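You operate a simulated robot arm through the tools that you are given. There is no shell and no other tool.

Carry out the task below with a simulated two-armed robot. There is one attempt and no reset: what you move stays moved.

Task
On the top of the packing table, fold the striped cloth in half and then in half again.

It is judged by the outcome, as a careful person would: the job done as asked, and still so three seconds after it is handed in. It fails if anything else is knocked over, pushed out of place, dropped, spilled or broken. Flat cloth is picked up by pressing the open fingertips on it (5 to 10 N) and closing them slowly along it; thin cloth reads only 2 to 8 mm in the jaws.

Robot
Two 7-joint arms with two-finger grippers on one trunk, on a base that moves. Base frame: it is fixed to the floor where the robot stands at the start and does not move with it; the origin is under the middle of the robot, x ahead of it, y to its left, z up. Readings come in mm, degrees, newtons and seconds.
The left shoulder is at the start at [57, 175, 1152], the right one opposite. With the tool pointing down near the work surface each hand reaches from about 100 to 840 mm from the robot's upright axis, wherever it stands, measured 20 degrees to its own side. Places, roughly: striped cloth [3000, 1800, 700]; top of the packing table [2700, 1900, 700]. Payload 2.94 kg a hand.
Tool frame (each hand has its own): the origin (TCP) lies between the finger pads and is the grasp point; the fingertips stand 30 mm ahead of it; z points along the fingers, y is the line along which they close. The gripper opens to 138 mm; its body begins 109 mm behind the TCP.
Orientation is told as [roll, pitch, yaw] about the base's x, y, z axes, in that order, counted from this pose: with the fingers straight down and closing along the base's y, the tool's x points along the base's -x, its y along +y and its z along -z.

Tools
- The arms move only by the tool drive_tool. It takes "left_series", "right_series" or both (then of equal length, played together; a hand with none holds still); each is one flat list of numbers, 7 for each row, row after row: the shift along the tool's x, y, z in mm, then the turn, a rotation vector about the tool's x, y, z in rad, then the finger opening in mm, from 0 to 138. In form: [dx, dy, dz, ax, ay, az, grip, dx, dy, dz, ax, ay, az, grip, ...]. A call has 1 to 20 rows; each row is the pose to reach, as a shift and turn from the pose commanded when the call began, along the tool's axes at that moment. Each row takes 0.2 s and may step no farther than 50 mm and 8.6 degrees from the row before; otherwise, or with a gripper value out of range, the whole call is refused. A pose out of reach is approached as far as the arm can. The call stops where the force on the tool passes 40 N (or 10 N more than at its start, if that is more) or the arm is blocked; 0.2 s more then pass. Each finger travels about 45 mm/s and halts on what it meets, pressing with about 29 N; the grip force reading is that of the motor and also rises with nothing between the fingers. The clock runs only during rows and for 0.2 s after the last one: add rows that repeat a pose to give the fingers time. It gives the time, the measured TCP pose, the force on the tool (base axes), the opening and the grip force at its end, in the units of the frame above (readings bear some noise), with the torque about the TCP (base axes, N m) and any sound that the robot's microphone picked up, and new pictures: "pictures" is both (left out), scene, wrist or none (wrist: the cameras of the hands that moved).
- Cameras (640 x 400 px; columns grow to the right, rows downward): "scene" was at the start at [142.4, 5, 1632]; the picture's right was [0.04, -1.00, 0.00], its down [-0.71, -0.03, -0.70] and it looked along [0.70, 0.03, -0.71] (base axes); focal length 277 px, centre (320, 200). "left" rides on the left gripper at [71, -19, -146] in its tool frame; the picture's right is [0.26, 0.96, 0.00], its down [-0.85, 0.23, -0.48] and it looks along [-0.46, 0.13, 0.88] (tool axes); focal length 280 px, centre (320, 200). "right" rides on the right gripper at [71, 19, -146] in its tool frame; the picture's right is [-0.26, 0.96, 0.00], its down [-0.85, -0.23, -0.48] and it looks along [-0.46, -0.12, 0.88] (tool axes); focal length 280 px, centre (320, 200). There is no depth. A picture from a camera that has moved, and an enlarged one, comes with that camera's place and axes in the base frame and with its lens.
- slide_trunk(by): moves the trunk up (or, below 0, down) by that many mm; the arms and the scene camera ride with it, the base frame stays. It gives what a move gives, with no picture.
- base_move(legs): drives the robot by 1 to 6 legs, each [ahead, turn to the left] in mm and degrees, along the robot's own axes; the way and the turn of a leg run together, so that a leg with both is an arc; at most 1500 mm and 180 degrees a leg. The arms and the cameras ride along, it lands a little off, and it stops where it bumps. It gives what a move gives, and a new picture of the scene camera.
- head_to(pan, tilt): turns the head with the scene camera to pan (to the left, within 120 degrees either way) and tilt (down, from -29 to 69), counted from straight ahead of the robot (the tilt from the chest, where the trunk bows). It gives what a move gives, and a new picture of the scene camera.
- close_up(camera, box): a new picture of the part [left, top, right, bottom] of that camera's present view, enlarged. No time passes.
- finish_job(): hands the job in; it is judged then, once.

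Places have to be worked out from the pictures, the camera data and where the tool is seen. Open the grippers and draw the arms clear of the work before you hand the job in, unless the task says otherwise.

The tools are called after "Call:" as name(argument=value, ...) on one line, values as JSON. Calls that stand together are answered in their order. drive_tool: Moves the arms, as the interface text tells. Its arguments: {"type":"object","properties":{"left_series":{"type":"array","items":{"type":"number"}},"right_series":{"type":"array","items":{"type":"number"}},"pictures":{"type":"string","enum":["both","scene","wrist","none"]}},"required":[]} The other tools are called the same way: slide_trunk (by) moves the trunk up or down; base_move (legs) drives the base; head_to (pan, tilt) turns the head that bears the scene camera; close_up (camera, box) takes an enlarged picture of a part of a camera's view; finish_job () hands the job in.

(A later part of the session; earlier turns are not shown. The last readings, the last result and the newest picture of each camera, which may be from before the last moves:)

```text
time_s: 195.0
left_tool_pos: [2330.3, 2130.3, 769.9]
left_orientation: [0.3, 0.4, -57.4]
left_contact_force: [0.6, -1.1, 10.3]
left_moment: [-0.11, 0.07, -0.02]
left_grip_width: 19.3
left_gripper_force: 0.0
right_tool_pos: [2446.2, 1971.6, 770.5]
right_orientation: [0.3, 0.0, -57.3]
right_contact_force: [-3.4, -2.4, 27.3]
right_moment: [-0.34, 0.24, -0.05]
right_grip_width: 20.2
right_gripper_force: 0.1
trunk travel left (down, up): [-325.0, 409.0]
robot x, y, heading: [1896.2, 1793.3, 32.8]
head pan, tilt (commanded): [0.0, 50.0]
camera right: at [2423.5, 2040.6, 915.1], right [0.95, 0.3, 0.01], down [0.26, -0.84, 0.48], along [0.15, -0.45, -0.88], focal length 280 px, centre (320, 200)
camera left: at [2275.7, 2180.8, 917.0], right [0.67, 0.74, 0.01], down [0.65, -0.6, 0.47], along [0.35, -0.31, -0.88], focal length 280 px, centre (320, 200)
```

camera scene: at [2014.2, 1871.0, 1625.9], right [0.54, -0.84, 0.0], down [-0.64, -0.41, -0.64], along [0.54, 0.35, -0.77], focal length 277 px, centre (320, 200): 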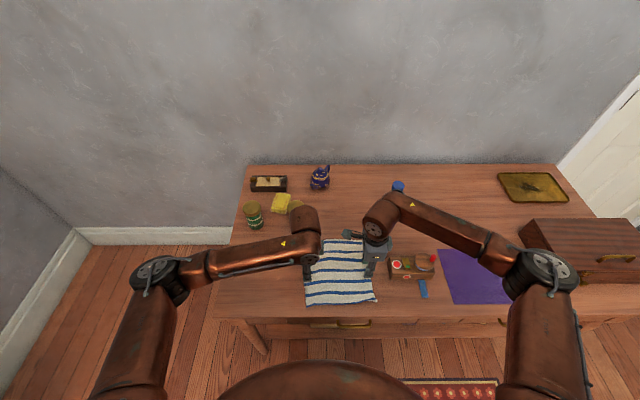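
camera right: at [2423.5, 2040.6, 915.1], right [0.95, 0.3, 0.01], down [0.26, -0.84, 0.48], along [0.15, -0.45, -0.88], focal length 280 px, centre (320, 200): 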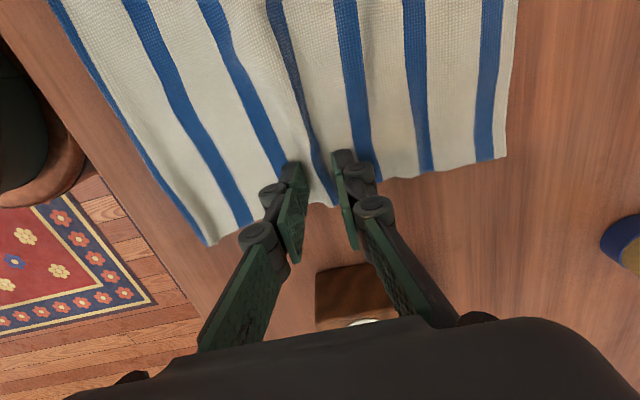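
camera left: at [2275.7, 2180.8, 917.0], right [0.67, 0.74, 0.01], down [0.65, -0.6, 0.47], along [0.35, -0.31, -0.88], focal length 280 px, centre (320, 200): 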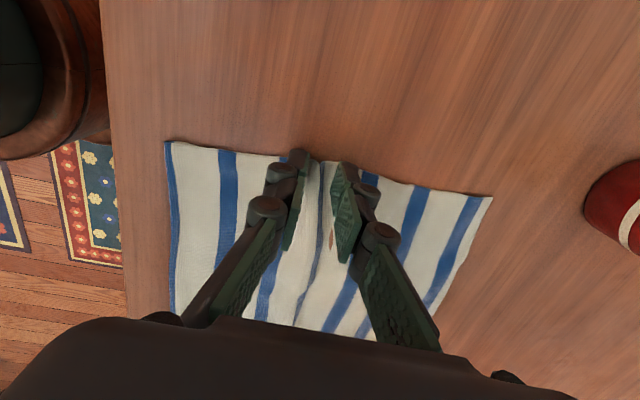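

Ridges with the fourth stripe form on both sides. I ease the right 1 mm and close fully.

Call:
drive_tool(left_series=[0, 0, 0, 0, 0, 0, 17, 0, 0, 0, 0, 0, 0, 14, 0, 0, 0, 0, 0, 0, 11, 0, 0, 0, 0, 0, 0, 8, 0, 0, 0, 0, 0, 0, 5, 0, 0, 0, 0, 0, 0, 2, 0, 0, 0, 0, 0, 0, 0, 0, 0, 0, 0, 0, 0, 0, 0, 0, 0, 0, 0, 0, 0], right_series=[0, 0, -1, 0, 0, 0, 17, 0, 0, -1, 0, 0, 0, 14, 0, 0, -1, 0, 0, 0, 11, 0, 0, -1, 0, 0, 0, 8, 0, 0, -1, 0, 0, 0, 5, 0, 0, -1, 0, 0, 0, 2, 0, 0, -1, 0, 0, 0, 0, 0, 0, -1, 0, 0, 0, 0, 0, 0, -1, 0, 0, 0, 0], pictures="none")

Call:
drive_tool(left_series=[0, 0, -10, 0, 0, 0, 0, 0, 0, -25, 0, 0, 0, 0, 0, 0, -45, 0, 0, 0, 0, 0, 0, -65, 0, 0, 0, 0, 0, 0, -85, 0, 0, 0, 0, 0, 0, -105, 0, 0, 0, 0, 0, 0, -125, 0, 0, 0, 0, 0, 0, -145, 0, 0, 0, 0, 0, 0, -165, 0, 0, 0, 0, 0, 0, -180, 0, 0, 0, 0, 0, 0, -190, 0, 0, 0, 0, 0, 0, -190, 0, 0, 0, 0, 0, 0, -190, 0, 0, 0, 0], right_series=[0, 0, -10, 0, 0, 0, 0, 0, 0, -25, 0, 0, 0, 0, 0, 0, -45, 0, 0, 0, 0, 0, 0, -65, 0, 0, 0, 0, 0, 0, -85, 0, 0, 0, 0, 0, 0, -105, 0, 0, 0, 0, 0, 0, -125, 0, 0, 0, 0, 0, 0, -145, 0, 0, 0, 0, 0, 0, -165, 0, 0, 0, 0, 0, 0, -180, 0, 0, 0, 0, 0, 0, -190, 0, 0, 0, 0, 0, 0, -190, 0, 0, 0, 0, 0, 0, -190, 0, 0, 0, 0], pictures="both")

Call:
close_up(camera="scene", box=[272, 210, 400, 290])

```text
time_s: 197.0
left_tool_pos: [2331.3, 2130.3, 768.8]
left_orientation: [0.2, 0.4, -57.4]
left_contact_force: [0.8, -0.4, -1.6]
left_moment: [0.05, -0.07, -0.04]
left_grip_width: 1.5
left_gripper_force: 21.8
right_tool_pos: [2447.8, 1971.1, 769.8]
right_orientation: [0.1, -0.2, -57.3]
right_contact_force: [-1.3, -1.0, 2.8]
right_moment: [-0.08, 0.08, 0.02]
right_grip_width: 4.3
right_gripper_force: 38.5
trunk travel left (down, up): [-325.0, 409.0]
robot x, y, heading: [1898.6, 1800.9, 33.0]
head pan, tilt (commanded): [0.0, 50.0]
```

```text
time_s: 199.8
left_tool_pos: [2330.6, 2130.5, 957.7]
left_orientation: [0.1, 0.3, -57.4]
left_contact_force: [1.2, 0.2, -1.0]
left_moment: [-0.02, 0.02, -0.01]
left_grip_width: 5.6
left_gripper_force: 30.5
right_tool_pos: [2444.9, 1972.4, 958.6]
right_orientation: [0.1, -0.2, -57.3]
right_contact_force: [-1.3, 0.0, -1.0]
right_moment: [-0.01, -0.08, 0.01]
right_grip_width: 4.6
right_gripper_force: 38.0
trunk travel left (down, up): [-325.0, 409.0]
robot x, y, heading: [1900.1, 1797.3, 32.9]
head pan, tilt (commanded): [0.0, 50.0]
camera scene: at [2014.2, 1870.9, 1625.8], right [0.54, -0.84, 0.0], down [-0.64, -0.41, -0.64], along [0.54, 0.35, -0.77], focal length 277 px, centre (320, 200)
camera right: at [2423.1, 2041.6, 1102.7], right [0.95, 0.3, 0.0], down [0.26, -0.84, 0.48], along [0.15, -0.46, -0.88], focal length 280 px, centre (320, 200)
camera left: at [2278.0, 2180.2, 1104.9], right [0.67, 0.74, 0.01], down [0.65, -0.6, 0.47], along [0.35, -0.31, -0.88], focal length 280 px, centre (320, 200)
```

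scene: 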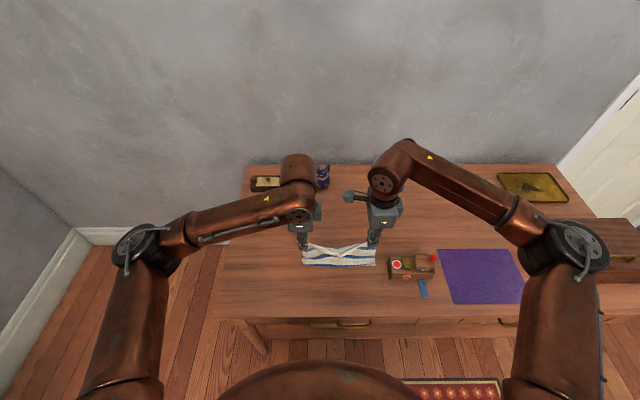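
right: 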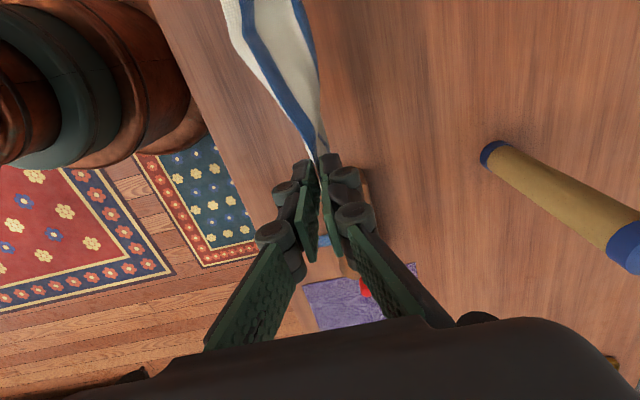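
left: 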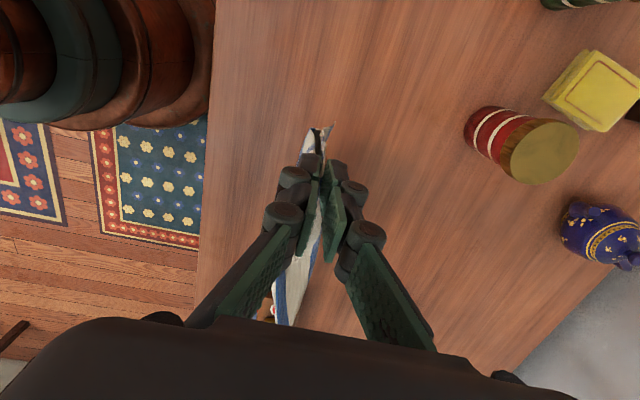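

```text
5.00 times, centred on (336, 250) of scene
camera zoom: at [2014.2, 1870.9, 1625.8], right [0.54, -0.84, 0.0], down [-0.64, -0.41, -0.64], along [0.54, 0.35, -0.77], focal length 1384 px, centre (240, -50)
```

zoom: 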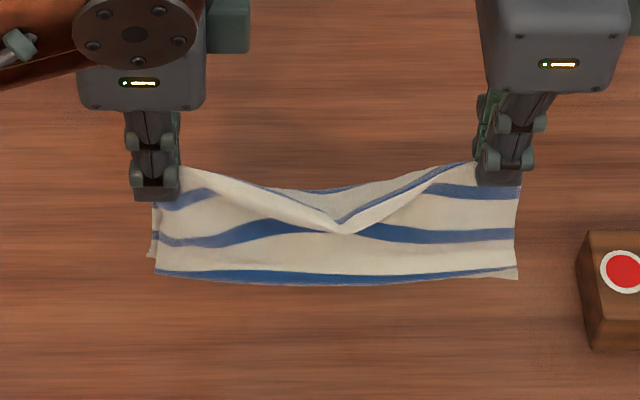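

It hangs from the middle line with a slight sag. I pull the hands 4 mm apart each and zoom on the bottom margin.

Call:
drive_tool(left_series=[2, 0, 0, 0, 0, 0, 0, 4, 0, 0, 0, 0, 0, 0, 5, 0, 0, 0, 0, 0, 0, 5, 0, 0, 0, 0, 0, 0], right_series=[-2, 0, 0, 0, 0, 0, 0, -4, 0, 0, 0, 0, 0, 0, -5, 0, 0, 0, 0, 0, 0, -5, 0, 0, 0, 0, 0, 0], pictures="none")

Call:
close_up(camera="scene", box=[300, 235, 380, 275])

Call:
close_up(camera="right", box=[200, 0, 420, 180])

```text
time_s: 200.8
left_tool_pos: [2328.2, 2133.6, 958.8]
left_orientation: [0.3, 0.5, -57.5]
left_contact_force: [0.2, 0.3, -0.5]
left_moment: [-0.04, 0.01, 0.01]
left_grip_width: 5.6
left_gripper_force: 30.5
right_tool_pos: [2449.0, 1967.8, 959.0]
right_orientation: [0.2, -0.1, -57.3]
right_contact_force: [-0.9, -0.4, -0.7]
right_moment: [-0.02, -0.04, -0.02]
right_grip_width: 4.2
right_gripper_force: 38.2
trunk travel left (down, up): [-325.0, 409.0]
robot x, y, heading: [1897.5, 1794.4, 32.9]
head pan, tilt (commanded): [0.0, 50.0]
```

```text
8.00 times, centred on (340, 255) of scene
camera zoom: at [2014.4, 1870.9, 1625.8], right [0.54, -0.84, 0.0], down [-0.64, -0.41, -0.64], along [0.54, 0.35, -0.77], focal length 2215 px, centre (160, -240)
```

zoom: 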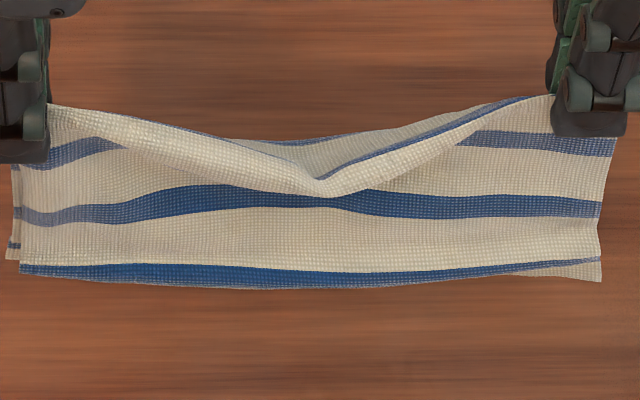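

```text
2.22 times, centred on (310, 90) of right
camera zoom: at [2426.2, 2037.4, 1103.5], right [0.95, 0.3, 0.0], down [0.26, -0.84, 0.48], along [0.15, -0.45, -0.88], focal length 623 px, centre (342, 444)
```

zoom: 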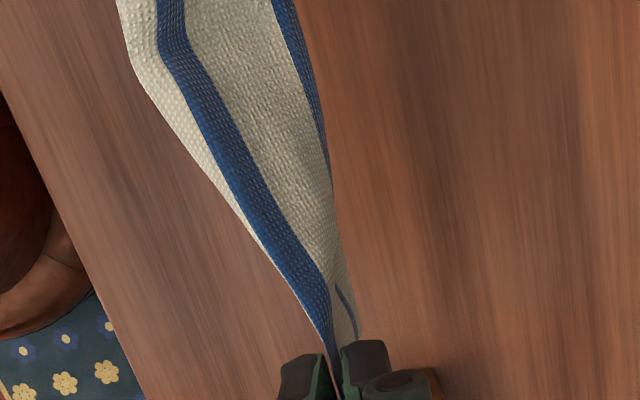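

The bottom margin of the front half is still tucked back. I give a few quick up-and-down shakes to let it drop free.

Call:
drive_tool(left_series=[0, 0, -45, 0, 0, 0, 0, 0, 0, 0, 0, 0, 0, 0, 0, 0, -45, 0, 0, 0, 0, 0, 0, 0, 0, 0, 0, 0, 0, 0, -45, 0, 0, 0, 0, 0, 0, 0, 0, 0, 0, 0, 0, 0, -45, 0, 0, 0, 0, 0, 0, -10, 0, 0, 0, 0, 0, 0, -10, 0, 0, 0, 0, 0, 0, -10, 0, 0, 0, 0], right_series=[0, 0, -45, 0, 0, 0, 0, 0, 0, 0, 0, 0, 0, 0, 0, 0, -45, 0, 0, 0, 0, 0, 0, 0, 0, 0, 0, 0, 0, 0, -45, 0, 0, 0, 0, 0, 0, 0, 0, 0, 0, 0, 0, 0, -45, 0, 0, 0, 0, 0, 0, -10, 0, 0, 0, 0, 0, 0, -10, 0, 0, 0, 0, 0, 0, -10, 0, 0, 0, 0], pictures="scene")

Call:
close_up(camera="scene", box=[296, 225, 384, 280])

```text
time_s: 203.0
left_tool_pos: [2326.8, 2134.9, 966.0]
left_orientation: [0.0, 0.5, -57.4]
left_contact_force: [0.7, -0.1, 1.2]
left_moment: [0.0, 0.02, 0.0]
left_grip_width: 0.4
left_gripper_force: 22.5
right_tool_pos: [2450.0, 1971.0, 969.6]
right_orientation: [0.2, -0.2, -57.3]
right_contact_force: [2.3, -0.2, 5.5]
right_moment: [-0.09, 0.07, 0.0]
right_grip_width: 0.4
right_gripper_force: 23.4
trunk travel left (down, up): [-325.0, 409.0]
robot x, y, heading: [1896.1, 1795.6, 32.7]
head pan, tilt (commanded): [0.0, 50.0]
camera scene: at [2014.9, 1871.4, 1625.8], right [0.54, -0.84, 0.0], down [-0.64, -0.41, -0.64], along [0.54, 0.35, -0.77], focal length 277 px, centre (320, 200)
```

scene: 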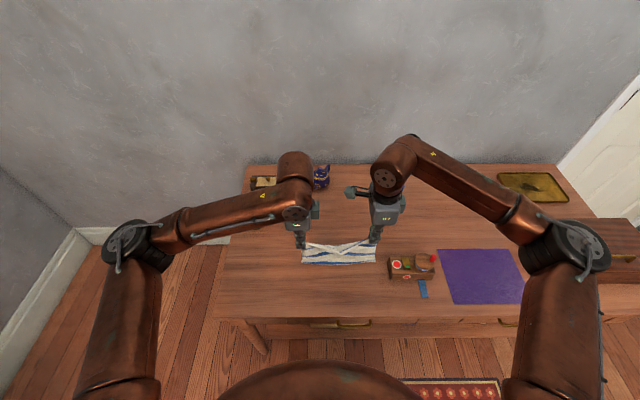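

```text
7.27 times, centred on (340, 252) of scene
camera zoom: at [2014.9, 1871.4, 1625.8], right [0.54, -0.84, 0.0], down [-0.64, -0.41, -0.64], along [0.54, 0.35, -0.77], focal length 2014 px, centre (174, -182)
```

zoom: 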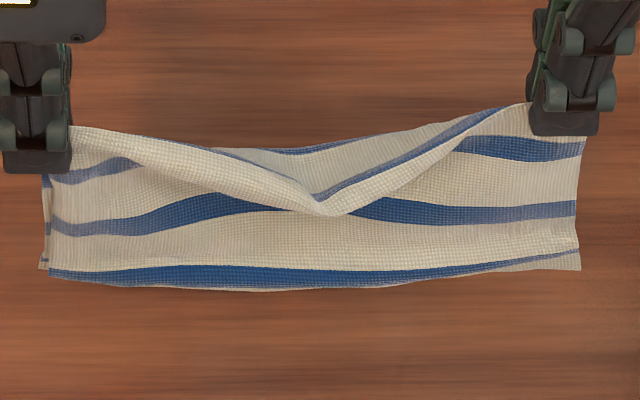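

Shaking doesn't free it; the layers hold it between them, so I'll fix that margin on the table. I lay the folded cloth forward again, crease ending at X≈637.

Call:
drive_tool(left_series=[0, -12, 10, 0, 0, 0, 0, 0, -26, 25, 0, 0, 0, 0, 0, -38, 40, 0, 0, 0, 0, 0, -40, 52, 0, 0, 0, 0, 0, -40, 60, 0, 0, 0, 0, 0, -32, 68, 0, 0, 0, 0, 0, -20, 79, 0, 0, 0, 0, 0, -8, 91, 0, 0, 0, 0, 0, 4, 103, 0, 0, 0, 0, 0, 16, 115, 0, 0, 0, 0, 0, 28, 127, 0, 0, 0, 0, 0, 40, 139, 0, 0, 0, 0, 0, 52, 151, 0, 0, 0, 0, 0, 64, 163, 0, 0, 0, 0, 0, 76, 175, 0, 0, 0, 0, 0, 86, 185, 0, 0, 0, 0, 0, 92, 190, 0, 0, 0, 0, 0, 92, 190, 0, 0, 0, 0], right_series=[0, -16, 10, 0, 0, 0, 0, 0, -36, 25, 0, 0, 0, 0, 0, -52, 40, 0, 0, 0, 0, 0, -55, 52, 0, 0, 0, 0, 0, -55, 60, 0, 0, 0, 0, 0, -47, 68, 0, 0, 0, 0, 0, -35, 79, 0, 0, 0, 0, 0, -23, 91, 0, 0, 0, 0, 0, -11, 103, 0, 0, 0, 0, 0, 1, 115, 0, 0, 0, 0, 0, 13, 127, 0, 0, 0, 0, 0, 25, 139, 0, 0, 0, 0, 0, 37, 151, 0, 0, 0, 0, 0, 49, 163, 0, 0, 0, 0, 0, 61, 175, 0, 0, 0, 0, 0, 71, 185, 0, 0, 0, 0, 0, 77, 192, 0, 0, 0, 0, 0, 77, 192, 0, 0, 0, 0], pictures="both")

Call:
close_up(camera="scene", box=[272, 215, 400, 295])

```text
time_s: 206.8
left_tool_pos: [2408.1, 2184.6, 779.3]
left_orientation: [0.2, 0.4, -57.4]
left_contact_force: [1.1, 0.5, -2.0]
left_moment: [-0.02, 0.05, 0.01]
left_grip_width: 6.8
left_gripper_force: 33.8
right_tool_pos: [2515.0, 2008.2, 779.2]
right_orientation: [0.2, -0.1, -57.2]
right_contact_force: [-0.7, 0.4, -1.2]
right_moment: [-0.07, 0.04, -0.03]
right_grip_width: 7.3
right_gripper_force: 29.9
trunk travel left (down, up): [-325.0, 409.0]
robot x, y, heading: [1899.0, 1794.6, 32.7]
head pan, tilt (commanded): [0.0, 50.0]
camera scene: at [2014.1, 1870.7, 1625.9], right [0.54, -0.84, 0.0], down [-0.64, -0.41, -0.64], along [0.54, 0.35, -0.77], focal length 277 px, centre (320, 200)
camera right: at [2492.3, 2078.4, 922.9], right [0.95, 0.3, 0.0], down [0.26, -0.84, 0.48], along [0.15, -0.45, -0.88], focal length 280 px, centre (320, 200)
camera left: at [2353.2, 2234.5, 926.0], right [0.67, 0.74, 0.01], down [0.65, -0.6, 0.47], along [0.35, -0.31, -0.88], focal length 280 px, centre (320, 200)
```

scene: 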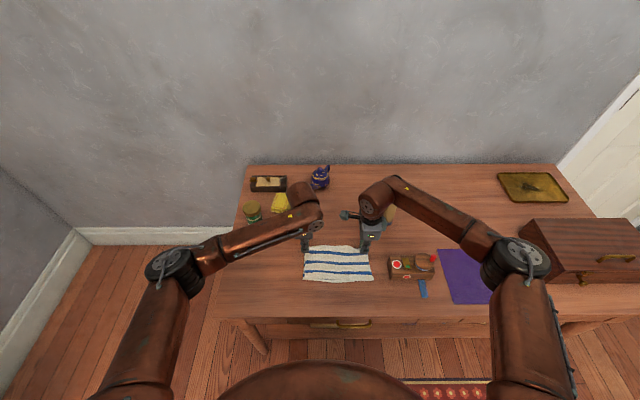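
right: 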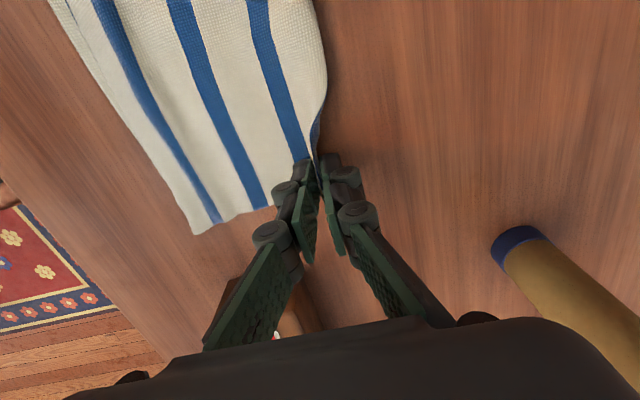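
left: 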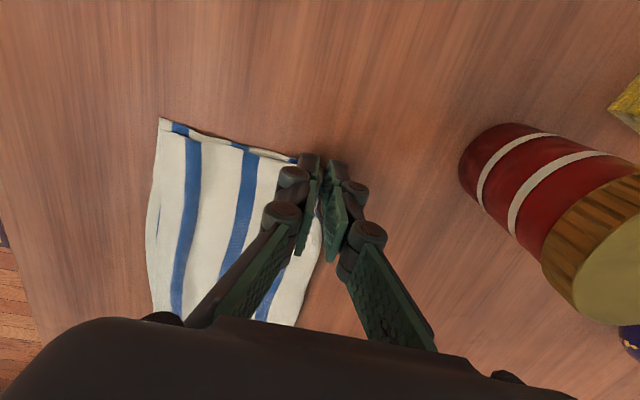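

```text
5.00 times, centred on (336, 255) of scene
camera zoom: at [2014.1, 1870.7, 1625.9], right [0.54, -0.84, 0.0], down [-0.64, -0.41, -0.64], along [0.54, 0.35, -0.77], focal length 1384 px, centre (240, -75)
```

zoom: 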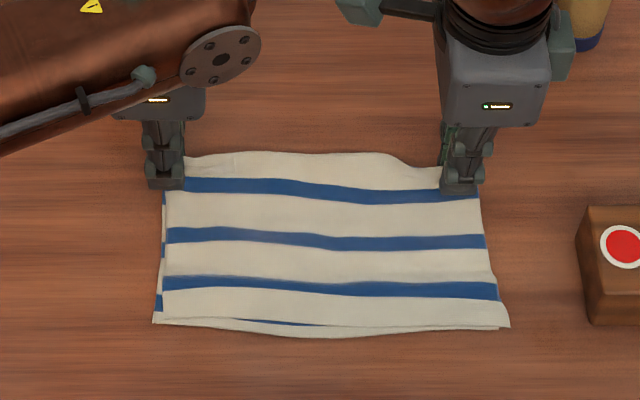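

Now it's a very neat half-fold: three stripes on top with margins aligned, crease still held in both hands (about 7 mm). For fold two I keep the left hand on the crease's left corner, where both layers are joined; first I release the right hand, close it, and hover it over the near right part to pin it.

Call:
drive_tool(right_series=[0, 0, 2, 0, 0, 0, 2, 0, 0, 2, 0, 0, 0, 10, 0, 0, 2, 0, 0, 0, 18, 0, 0, 0, 0, 0, 0, 24, 0, 0, -12, 0, 0, 0, 28, 0, 0, -35, 0, 0, 0, 28, 5, -25, -60, 0, 0, 0, 20, 12, -50, -60, 0, 0, 0, 10, 15, -75, -55, 0, 0, 0, 0, 15, -95, -40, 0, 0, 0, 0, 15, -95, -20, 0, 0, 0, 0, 15, -95, -8, 0, 0, 0, 0, 15, -95, -8, 0, 0, 0, 0], pictures="both")

Call:
close_up(camera="scene", box=[272, 215, 400, 295])

```text
time_s: 209.6
left_tool_pos: [2406.3, 2183.7, 778.4]
left_orientation: [0.2, 0.4, -57.5]
left_contact_force: [-1.7, -0.2, 2.6]
left_moment: [0.01, -0.04, -0.03]
left_grip_width: 1.0
left_gripper_force: 28.2
right_tool_pos: [2427.7, 1969.3, 783.3]
right_orientation: [0.1, -0.2, -57.4]
right_contact_force: [0.4, -0.6, -0.9]
right_moment: [-0.01, 0.04, -0.03]
right_grip_width: 0.1
right_gripper_force: 28.3
trunk travel left (down, up): [-325.0, 409.0]
robot x, y, heading: [1898.3, 1794.5, 32.8]
head pan, tilt (commanded): [0.0, 50.0]
camera scene: at [2014.3, 1871.0, 1625.9], right [0.54, -0.84, 0.0], down [-0.64, -0.41, -0.64], along [0.54, 0.35, -0.77], focal length 277 px, centre (320, 200)
camera right: at [2405.2, 2039.0, 929.0], right [0.95, 0.3, 0.0], down [0.26, -0.84, 0.48], along [0.15, -0.46, -0.88], focal length 280 px, centre (320, 200)
```

scene: 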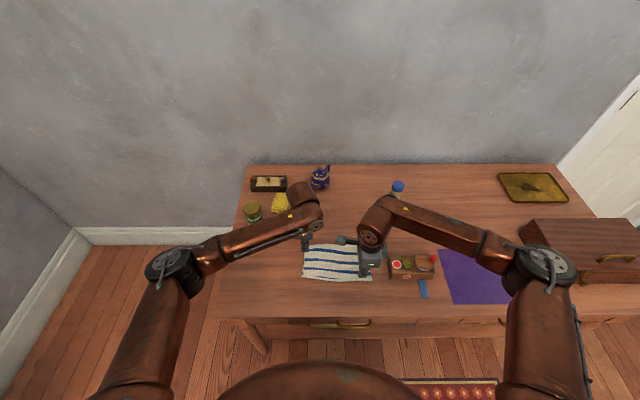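
right: 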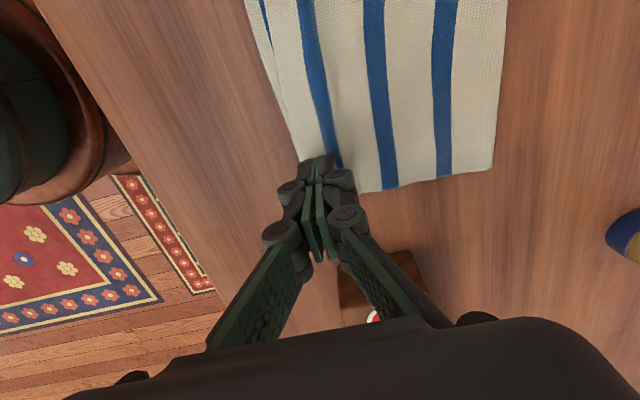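

```text
5.00 times, centred on (336, 255) of scene
camera zoom: at [2014.3, 1871.0, 1625.9], right [0.54, -0.84, 0.0], down [-0.64, -0.41, -0.64], along [0.54, 0.35, -0.77], focal length 1384 px, centre (240, -75)
```

zoom: 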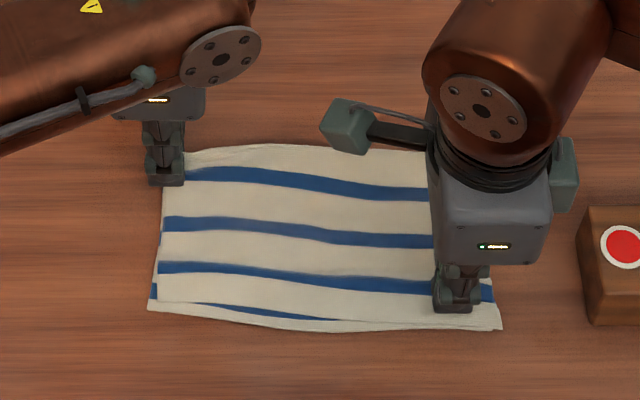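

The right fingertip hovers over the near-right part, both layers there lying flat. I press it down lightly to pin the cloth.

Call:
drive_tool(right_series=[0, 0, 5, 0, 0, 0, 0, 0, 0, 9, 0, 0, 0, 0, 0, 0, 11, 0, 0, 0, 0, 0, 0, 11, 0, 0, 0, 0], pictures="none")

```text
time_s: 210.6
left_tool_pos: [2405.7, 2185.1, 779.3]
left_orientation: [0.3, 0.5, -57.4]
left_contact_force: [-1.0, -0.8, 3.3]
left_moment: [-0.06, -0.09, 0.04]
left_grip_width: 1.1
left_gripper_force: 27.8
right_tool_pos: [2427.0, 1971.0, 773.1]
right_orientation: [0.2, -0.1, -57.4]
right_contact_force: [-0.3, 0.3, 0.0]
right_moment: [0.01, 0.0, 0.0]
right_grip_width: 0.0
right_gripper_force: 29.1
trunk travel left (down, up): [-325.0, 409.0]
robot x, y, heading: [1897.0, 1795.5, 33.0]
head pan, tilt (commanded): [0.0, 50.0]
```

No contact yet; 4 mm more.

Call:
drive_tool(right_series=[0, 0, 2, 0, 0, 0, 0, 0, 0, 4, 0, 0, 0, 0, 0, 0, 4, 0, 0, 0, 0], pictures="none")

```text
time_s: 211.4
left_tool_pos: [2407.6, 2184.5, 779.5]
left_orientation: [0.2, 0.3, -57.4]
left_contact_force: [0.2, -0.9, 3.0]
left_moment: [0.03, -0.12, -0.01]
left_grip_width: 0.4
left_gripper_force: 25.1
right_tool_pos: [2427.6, 1971.6, 769.6]
right_orientation: [0.1, 0.0, -57.3]
right_contact_force: [-0.8, 0.1, 1.1]
right_moment: [-0.02, -0.01, -0.01]
right_grip_width: 0.3
right_gripper_force: 28.6
trunk travel left (down, up): [-325.0, 409.0]
robot x, y, heading: [1897.7, 1795.5, 32.6]
head pan, tilt (commanded): [0.0, 50.0]
```

Barely touching; I lower 2 mm more and check the left grip picture.

Call:
drive_tool(left_series=[0, 0, 0, 0, 0, 0, 0, 0, 0, 0, 0, 0, 0, 0, 0, 0, 0, 0, 0, 0, 0], right_series=[0, 0, 1, 0, 0, 0, 0, 0, 0, 2, 0, 0, 0, 0, 0, 0, 2, 0, 0, 0, 0], pictures="wrist")

Call:
close_up(camera="left", box=[140, 90, 400, 330])

```text
time_s: 212.2
left_tool_pos: [2406.2, 2183.2, 779.2]
left_orientation: [0.2, 0.4, -57.4]
left_contact_force: [-0.9, -0.8, 3.4]
left_moment: [0.13, -0.25, -0.01]
left_grip_width: 0.6
left_gripper_force: 24.9
right_tool_pos: [2427.1, 1971.3, 767.2]
right_orientation: [0.2, 0.0, -57.3]
right_contact_force: [1.3, 0.3, 9.6]
right_moment: [-0.02, 0.04, 0.01]
right_grip_width: 0.0
right_gripper_force: 28.6
trunk travel left (down, up): [-325.0, 409.0]
robot x, y, heading: [1898.4, 1793.9, 32.7]
head pan, tilt (commanded): [0.0, 50.0]
camera right: at [2404.4, 2040.4, 913.4], right [0.95, 0.3, 0.0], down [0.26, -0.84, 0.48], along [0.15, -0.45, -0.88], focal length 280 px, centre (320, 200)
camera left: at [2352.8, 2234.3, 926.3], right [0.67, 0.74, 0.01], down [0.65, -0.6, 0.47], along [0.35, -0.31, -0.88], focal length 280 px, centre (320, 200)
```

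right: 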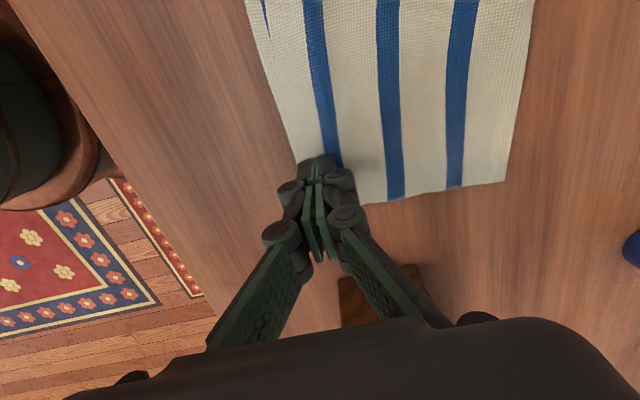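
left: 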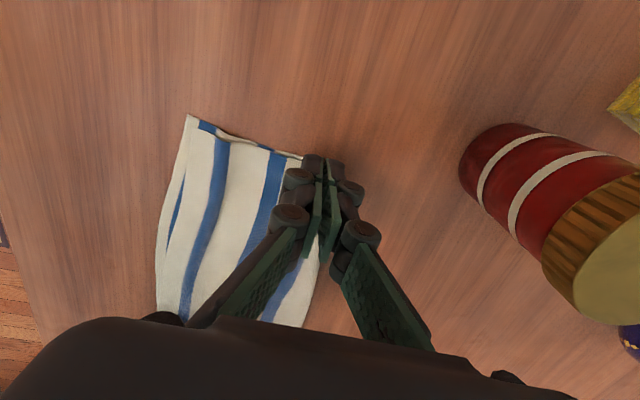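

```text
1.67 times, centred on (270, 210) of left
camera zoom: at [2352.8, 2234.3, 926.3], right [0.67, 0.74, 0.01], down [0.65, -0.6, 0.47], along [0.35, -0.31, -0.88], focal length 467 px, centre (403, 183)
```

zoom: 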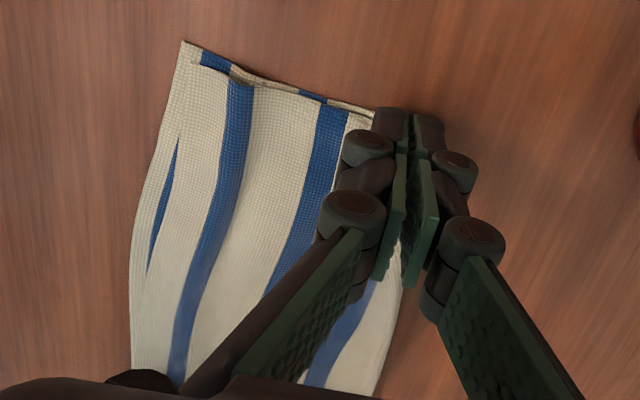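

The pin presses with about 10 N. The left grip is unclear, so I lift it 25 mm as a test and look.

Call:
drive_tool(left_series=[-2, 0, -8, 0, 0, 0, 0, -5, 0, -17, 0, 0, 0, 0, -8, 0, -26, 0, 0, 0, 0, -8, 0, -26, 0, 0, 0, 0], pictures="both")

Call:
close_up(camera="scene", box=[272, 215, 400, 295])

Call:
close_up(camera="left", box=[140, 90, 400, 330])

```text
time_s: 213.2
left_tool_pos: [2408.8, 2177.9, 805.5]
left_orientation: [0.3, 0.5, -57.6]
left_contact_force: [-1.2, 0.8, 3.7]
left_moment: [-0.13, -0.02, -0.04]
left_grip_width: 0.3
left_gripper_force: 22.1
right_tool_pos: [2427.7, 1969.5, 768.5]
right_orientation: [0.3, -0.1, -57.2]
right_contact_force: [4.9, 0.1, 15.0]
right_moment: [0.0, 0.01, 0.01]
right_grip_width: 0.0
right_gripper_force: 28.3
trunk travel left (down, up): [-325.0, 409.0]
robot x, y, heading: [1896.7, 1796.9, 32.5]
head pan, tilt (commanded): [0.0, 50.0]
camera scene: at [2013.5, 1870.5, 1626.0], right [0.54, -0.84, 0.0], down [-0.64, -0.41, -0.64], along [0.54, 0.35, -0.77], focal length 277 px, centre (320, 200)
camera left: at [2356.1, 2227.6, 952.1], right [0.67, 0.74, 0.01], down [0.65, -0.6, 0.47], along [0.35, -0.31, -0.88], focal length 280 px, centre (320, 200)
```

scene: 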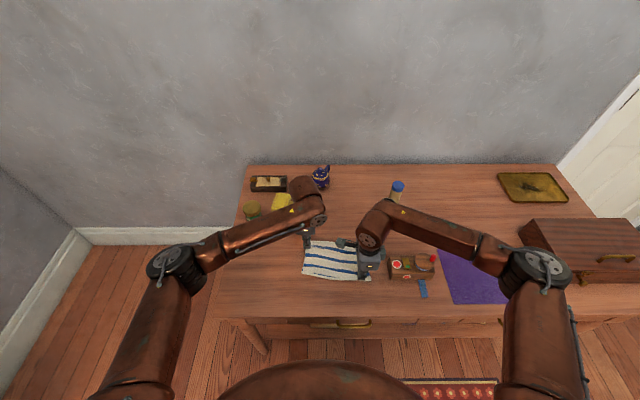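
left: 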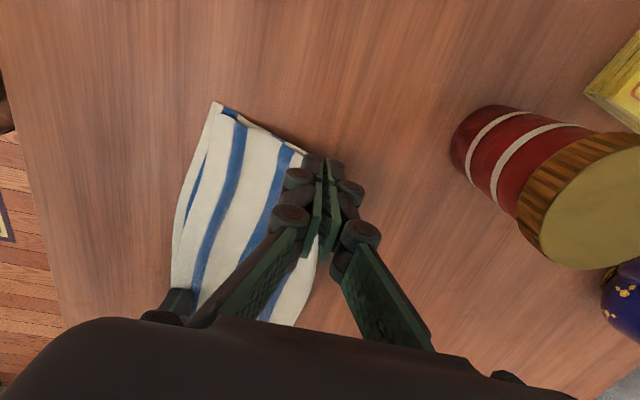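

```text
5.00 times, centred on (336, 255) of scene
camera zoom: at [2013.5, 1870.5, 1626.0], right [0.54, -0.84, 0.0], down [-0.64, -0.41, -0.64], along [0.54, 0.35, -0.77], focal length 1384 px, centre (240, -75)
```

zoom: 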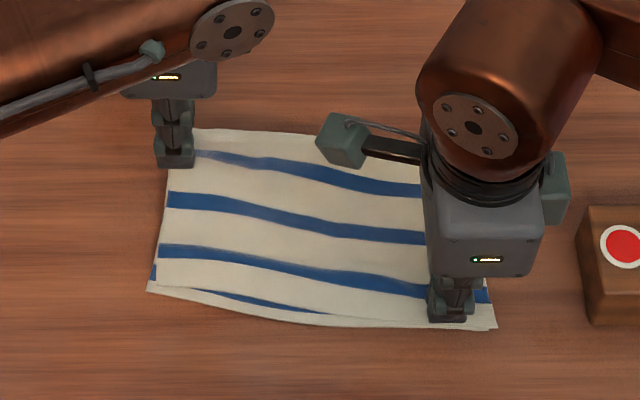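

```text
1.67 times, centred on (270, 210) of left
camera zoom: at [2356.1, 2227.6, 952.1], right [0.67, 0.74, 0.01], down [0.65, -0.6, 0.47], along [0.35, -0.31, -0.88], focal length 467 px, centre (403, 183)
```

zoom: 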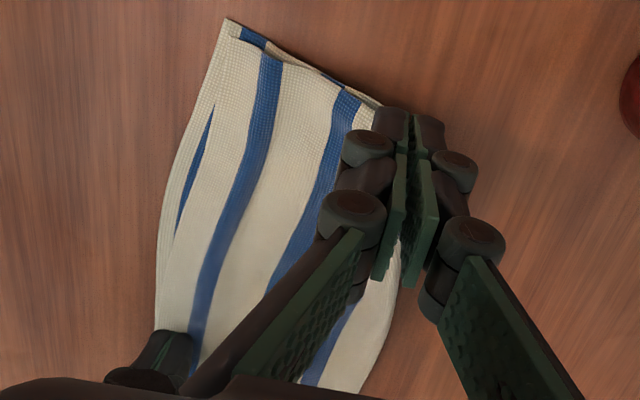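

The left hand does hold the crease corner and the pin holds the right side. I carry the corner up and over to just past the middle, then check.

Call:
drive_tool(left_series=[-8, 0, -10.5, 0, 0, 0, 0, -17, 0, -25.5, 0, 0, 0, 0, -29, 0, -40.5, 0, 0, 0, 0, -43, 0, -52.5, 0, 0, 0, 0, -57.8, 0, -61.5, 0, -0.04, 0, 0, -73.3, 0, -67.4, 0, -0.09, 0, 0, -88.8, 0, -70.2, 0, -0.14, 0, 0, -104.3, 0, -70, 0, -0.19, 0, 0, -119.6, 0, -66.6, 0, -0.25, 0, 0, -119.6, 0, -66.6, 0, -0.25, 0, 0], pictures="both")

Call:
close_up(camera="scene", box=[272, 215, 400, 295])

```text
time_s: 215.4
left_tool_pos: [2475.3, 2075.1, 872.7]
left_orientation: [0.2, -13.9, -57.5]
left_contact_force: [-0.1, -0.2, -1.0]
left_moment: [-0.02, -0.01, -0.02]
left_grip_width: 3.4
left_gripper_force: 25.9
right_tool_pos: [2427.5, 1971.1, 769.2]
right_orientation: [0.1, 0.0, -57.4]
right_contact_force: [4.2, 1.3, 18.1]
right_moment: [0.0, -0.04, 0.0]
right_grip_width: 0.2
right_gripper_force: 28.4
trunk travel left (down, up): [-325.0, 409.0]
robot x, y, heading: [1899.4, 1793.4, 32.9]
head pan, tilt (commanded): [0.0, 50.0]
camera scene: at [2013.3, 1870.4, 1626.0], right [0.54, -0.84, 0.0], down [-0.64, -0.41, -0.64], along [0.54, 0.35, -0.77], focal length 277 px, centre (320, 200)
camera left: at [2402.6, 2153.8, 996.5], right [0.68, 0.73, -0.06], down [0.57, -0.48, 0.67], along [0.46, -0.49, -0.74], focal length 280 px, centre (320, 200)
```

scene: 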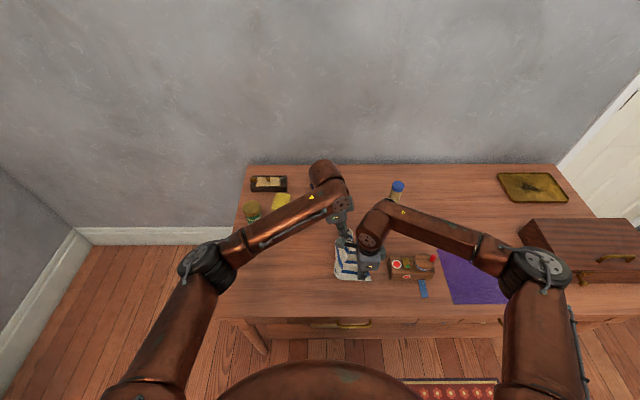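
left: 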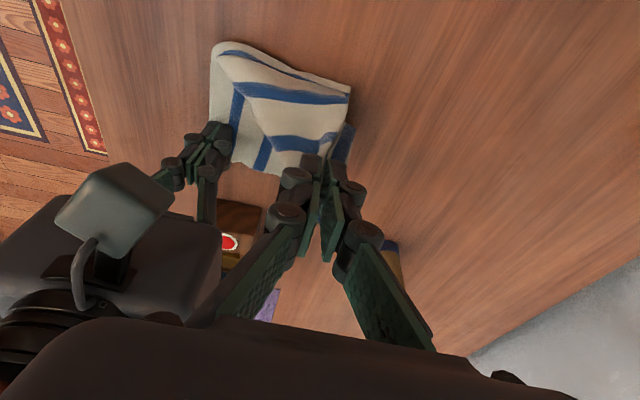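

```text
5.00 times, centred on (336, 255) of scene
camera zoom: at [2013.3, 1870.4, 1626.0], right [0.54, -0.84, 0.0], down [-0.64, -0.41, -0.64], along [0.54, 0.35, -0.77], focal length 1384 px, centre (240, -75)
```

zoom: 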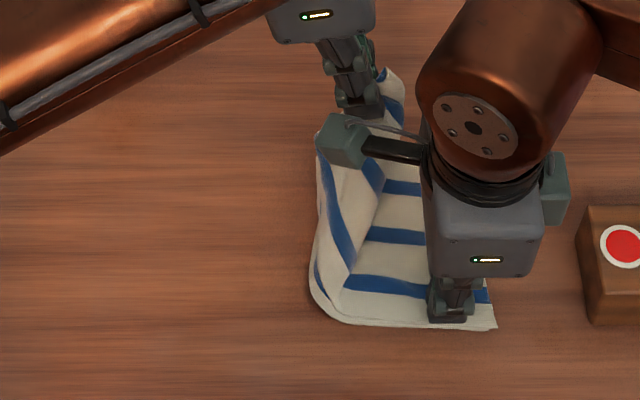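

The left half is folding over cleanly. I withdraw the pinning hand upward and out to the right before finishing.

Call:
drive_tool(right_series=[-2, -2, -15, 0, 0, 0, 0, -5, -5, -45, 0, 0, 0, 0, -10, -10, -85, 0, 0, 0, 0, -20, -20, -125, 0, 0, 0, 0, -45, -35, -160, 0, 0, 0, 10, -80, -50, -180, 0, 0, 0, 20, -120, -60, -200, 0, 0, 0, 30, -155, -70, -220, 0, 0, 0, 40, -180, -80, -230, 0, 0, 0, 40, -180, -80, -230, 0, 0, 0, 40], pictures="both")

Call:
close_up(camera="scene", box=[288, 215, 400, 285])

Call:
close_up(camera="left", box=[160, 0, 420, 200])

```text
time_s: 217.6
left_tool_pos: [2475.7, 2075.2, 870.9]
left_orientation: [0.2, -13.9, -57.4]
left_contact_force: [-1.6, -0.2, 0.3]
left_moment: [-0.02, -0.06, 0.02]
left_grip_width: 1.5
left_gripper_force: 22.0
right_tool_pos: [2456.5, 1779.0, 998.3]
right_orientation: [0.1, -0.2, -57.1]
right_contact_force: [0.2, 0.0, 0.4]
right_moment: [-0.02, 0.04, -0.03]
right_grip_width: 39.9
right_gripper_force: 0.1
trunk travel left (down, up): [-325.0, 409.0]
robot x, y, heading: [1897.7, 1793.4, 32.7]
head pan, tilt (commanded): [0.0, 50.0]
camera scene: at [2014.7, 1871.2, 1625.8], right [0.54, -0.84, 0.0], down [-0.64, -0.41, -0.64], along [0.54, 0.35, -0.77], focal length 277 px, centre (320, 200)
camera right: at [2434.4, 1849.2, 1142.4], right [0.95, 0.3, 0.0], down [0.26, -0.84, 0.48], along [0.15, -0.45, -0.88], focal length 280 px, centre (320, 200)
```

scene: 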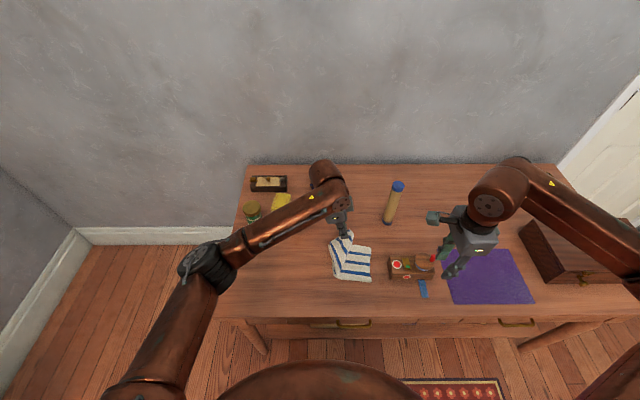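
right: 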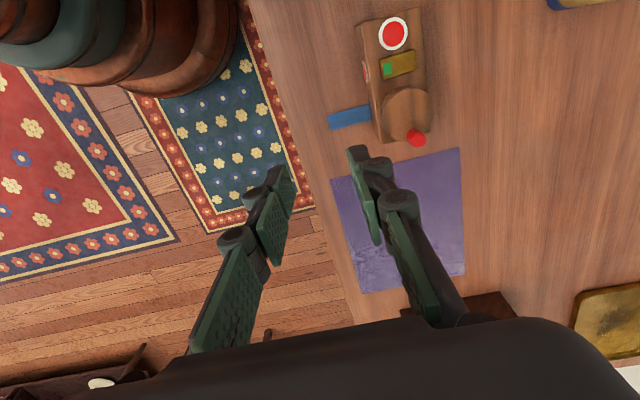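

```text
5.71 times, centred on (344, 250) of scene
camera zoom: at [2014.7, 1871.2, 1625.8], right [0.54, -0.84, 0.0], down [-0.64, -0.41, -0.64], along [0.54, 0.35, -0.77], focal length 1582 px, centre (183, -86)
```

zoom: 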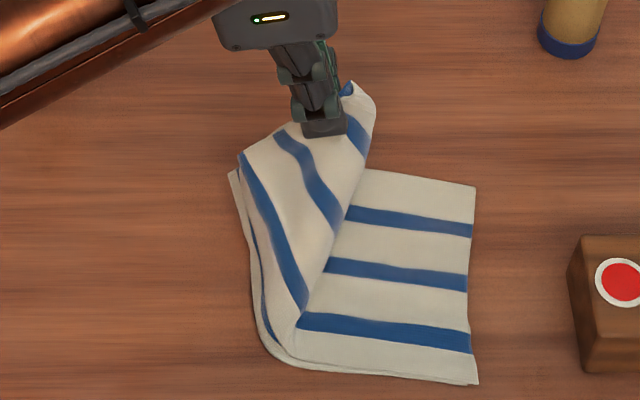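

```text
2.00 times, centred on (290, 100) of left
camera zoom: at [2403.3, 2154.3, 995.5], right [0.68, 0.73, -0.06], down [0.57, -0.48, 0.67], along [0.46, -0.49, -0.74], focal length 561 px, centre (380, 400)
```

zoom: 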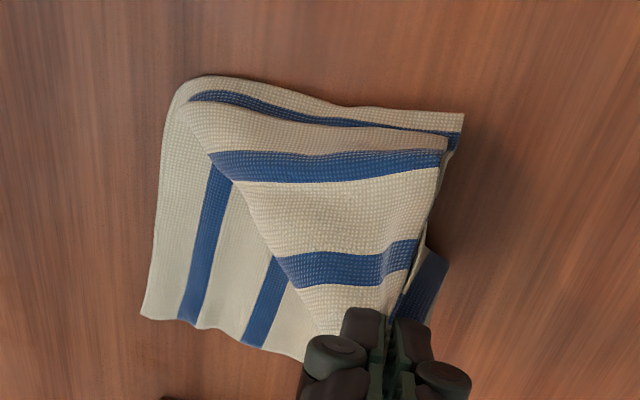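

The flap is coming over as a whole with the near corner following; the right edge lies at about (650,−186) to (520,−172). I continue the arc toward it and stop about 30 mm above.

Call:
drive_tool(left_series=[-5.5, 0, 4, 0, -0.03, 0, 0, -11.1, 0, 8.4, 0, -0.06, 0, 0, -22.7, 0, 21.2, 0, -0.12, 0, 0, -32.4, 0, 36.8, 0, -0.18, 0, 0, -40, 0, 54, 0, -0.23, 0, 0, -45.4, 0, 71.1, 0, -0.25, 0, 0, -49.7, 0, 86.7, 0, -0.25, 0, 0, -49.7, 0, 86.7, 0, -0.25, 0, 0], pictures="both")

Call:
close_up(camera="scene", box=[288, 215, 400, 285])

Call:
close_up(camera="left", box=[120, 0, 440, 220])

```text
time_s: 219.4
left_tool_pos: [2515.1, 2018.9, 798.1]
left_orientation: [0.3, -28.2, -57.6]
left_contact_force: [-2.5, -1.2, 4.5]
left_moment: [0.06, -0.19, 0.12]
left_grip_width: 0.4
left_gripper_force: 23.0
right_tool_pos: [2457.8, 1780.0, 997.0]
right_orientation: [0.1, -0.2, -57.3]
right_contact_force: [0.1, 0.1, -0.4]
right_moment: [0.0, 0.01, -0.01]
right_grip_width: 40.1
right_gripper_force: 0.1
trunk travel left (down, up): [-325.0, 409.0]
robot x, y, heading: [1897.8, 1796.2, 32.9]
head pan, tilt (commanded): [0.0, 50.0]
camera scene: at [2014.5, 1870.7, 1625.9], right [0.54, -0.84, 0.0], down [-0.64, -0.41, -0.64], along [0.54, 0.35, -0.77], focal length 277 px, centre (320, 200)
camera left: at [2427.8, 2121.1, 893.1], right [0.69, 0.71, -0.12], down [0.47, -0.32, 0.82], along [0.55, -0.62, -0.56], focal length 280 px, centre (320, 200)
```

scene: 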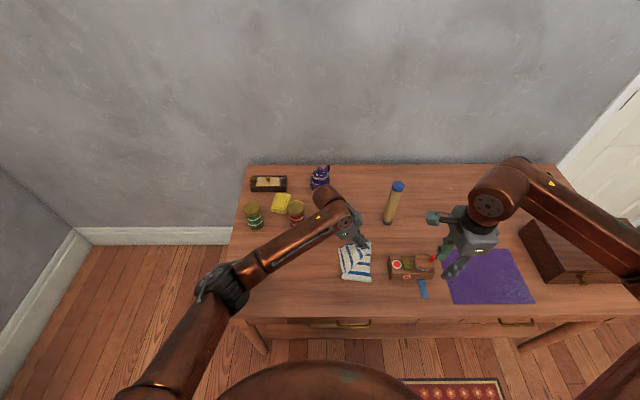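
left: 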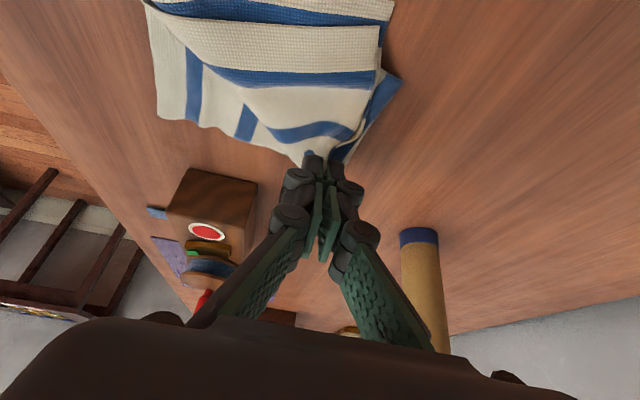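

```text
5.71 times, centred on (344, 250) of scene
camera zoom: at [2014.5, 1870.7, 1625.9], right [0.54, -0.84, 0.0], down [-0.64, -0.41, -0.64], along [0.54, 0.35, -0.77], focal length 1582 px, centre (183, -86)
```

zoom: 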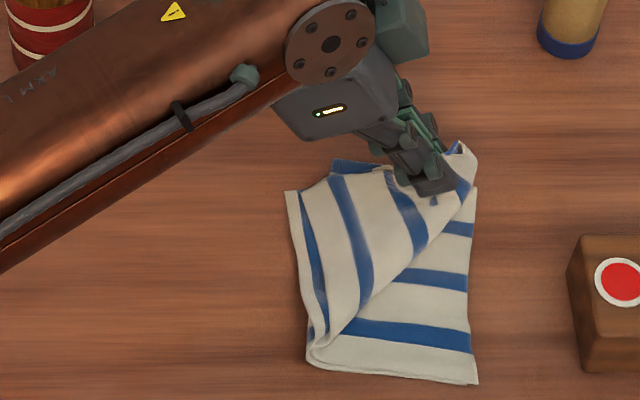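

```text
1.82 times, centred on (280, 110) of left
camera zoom: at [2427.8, 2121.1, 893.1], right [0.69, 0.71, -0.12], down [0.47, -0.32, 0.82], along [0.55, -0.62, -0.56], focal length 510 px, centre (393, 364)
```

zoom: 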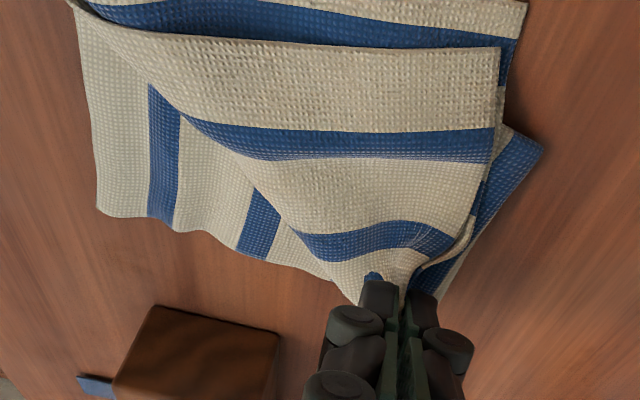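

The crease corner is nearly above the right-hand corner; the near corner lags behind diagonally. I set the corner down at y≈−180, release it, and back out along the finger axis to see how it settles.

Call:
drive_tool(left_series=[-2, 0, 9, 0, 0, 0, 0, -4, 0, 18, 0, 0, 0, 0, -6.5, 0, 27, 0, 0, 0, 0, -6.5, 0, 29, 0, 0, 0, 0, -6.5, 0, 29, 0, 0, 0, 5, -6.5, 0, 29, 0, 0, 0, 12, -6.5, 0, 28, 0, 0, 0, 20, -6.5, 0, 20, 0, 0, 0, 26, -6.5, 0, 5, 0, 0, 0, 28, -6.5, 0, -20, 0, 0, 0, 28, -6.5, 0, -50, 0, 0, 0, 28, -6.5, 0, -90, 0, 0, 0, 28, -6.5, 0, -130, 0, 0, 0, 28, -6.5, 0, -130, 0, 0, 0, 28], pictures="both")

Call:
close_up(camera="scene", box=[288, 215, 400, 285])

Call:
close_up(camera="left", box=[120, 0, 520, 250])

```text
time_s: 222.4
left_tool_pos: [2482.8, 2063.8, 916.3]
left_orientation: [0.2, -28.2, -57.6]
left_contact_force: [-0.1, 0.1, 0.2]
left_moment: [0.01, 0.0, 0.06]
left_grip_width: 27.9
left_gripper_force: 0.1
right_tool_pos: [2456.7, 1778.3, 997.2]
right_orientation: [0.1, -0.1, -57.3]
right_contact_force: [-0.9, 0.0, -0.2]
right_moment: [0.0, 0.03, 0.01]
right_grip_width: 39.7
right_gripper_force: 0.0
trunk travel left (down, up): [-325.0, 409.0]
robot x, y, heading: [1898.6, 1793.1, 32.8]
head pan, tilt (commanded): [0.0, 50.0]
camera scene: at [2015.3, 1870.3, 1625.8], right [0.54, -0.84, 0.0], down [-0.64, -0.41, -0.64], along [0.54, 0.35, -0.77], focal length 277 px, centre (320, 200)
camera left: at [2396.0, 2165.8, 1011.9], right [0.69, 0.71, -0.12], down [0.47, -0.32, 0.82], along [0.55, -0.62, -0.56], focal length 280 px, centre (320, 200)
```

scene: 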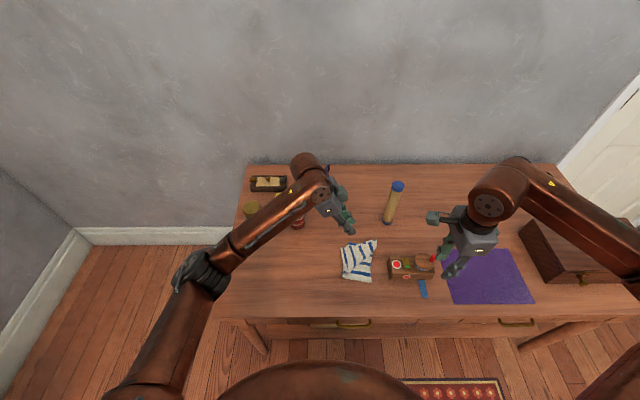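
left: 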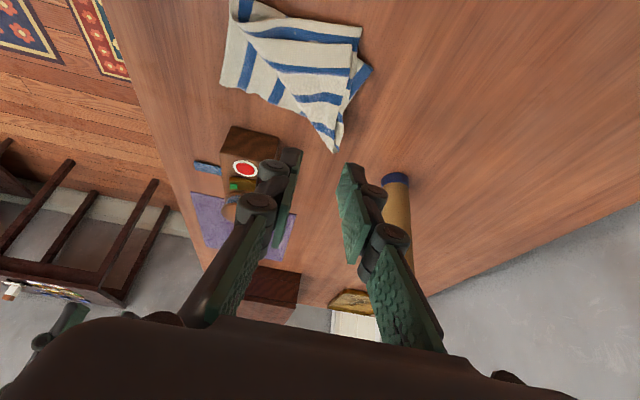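

```text
5.71 times, centred on (344, 250) of scene
camera zoom: at [2015.3, 1870.3, 1625.8], right [0.54, -0.84, 0.0], down [-0.64, -0.41, -0.64], along [0.54, 0.35, -0.77], focal length 1582 px, centre (183, -86)
```

zoom: 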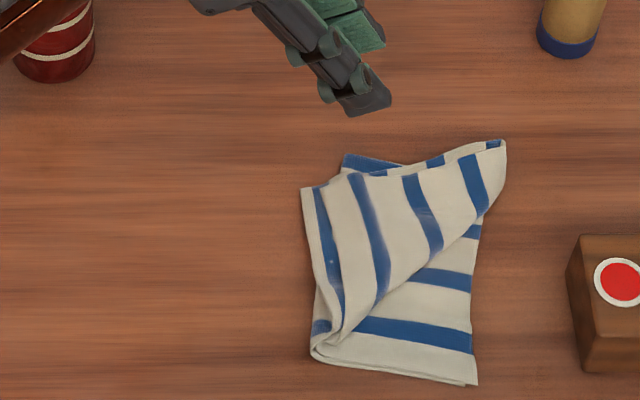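

```text
1.60 times, centred on (320, 125) of left
camera zoom: at [2396.0, 2165.8, 1011.9], right [0.69, 0.71, -0.12], down [0.47, -0.32, 0.82], along [0.55, -0.62, -0.56], focal length 449 px, centre (320, 320)
```

zoom: 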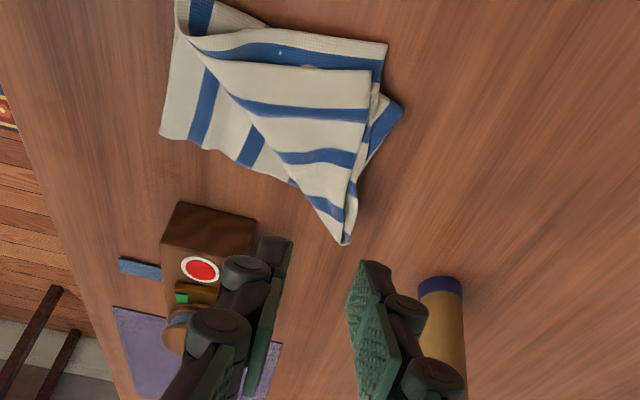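

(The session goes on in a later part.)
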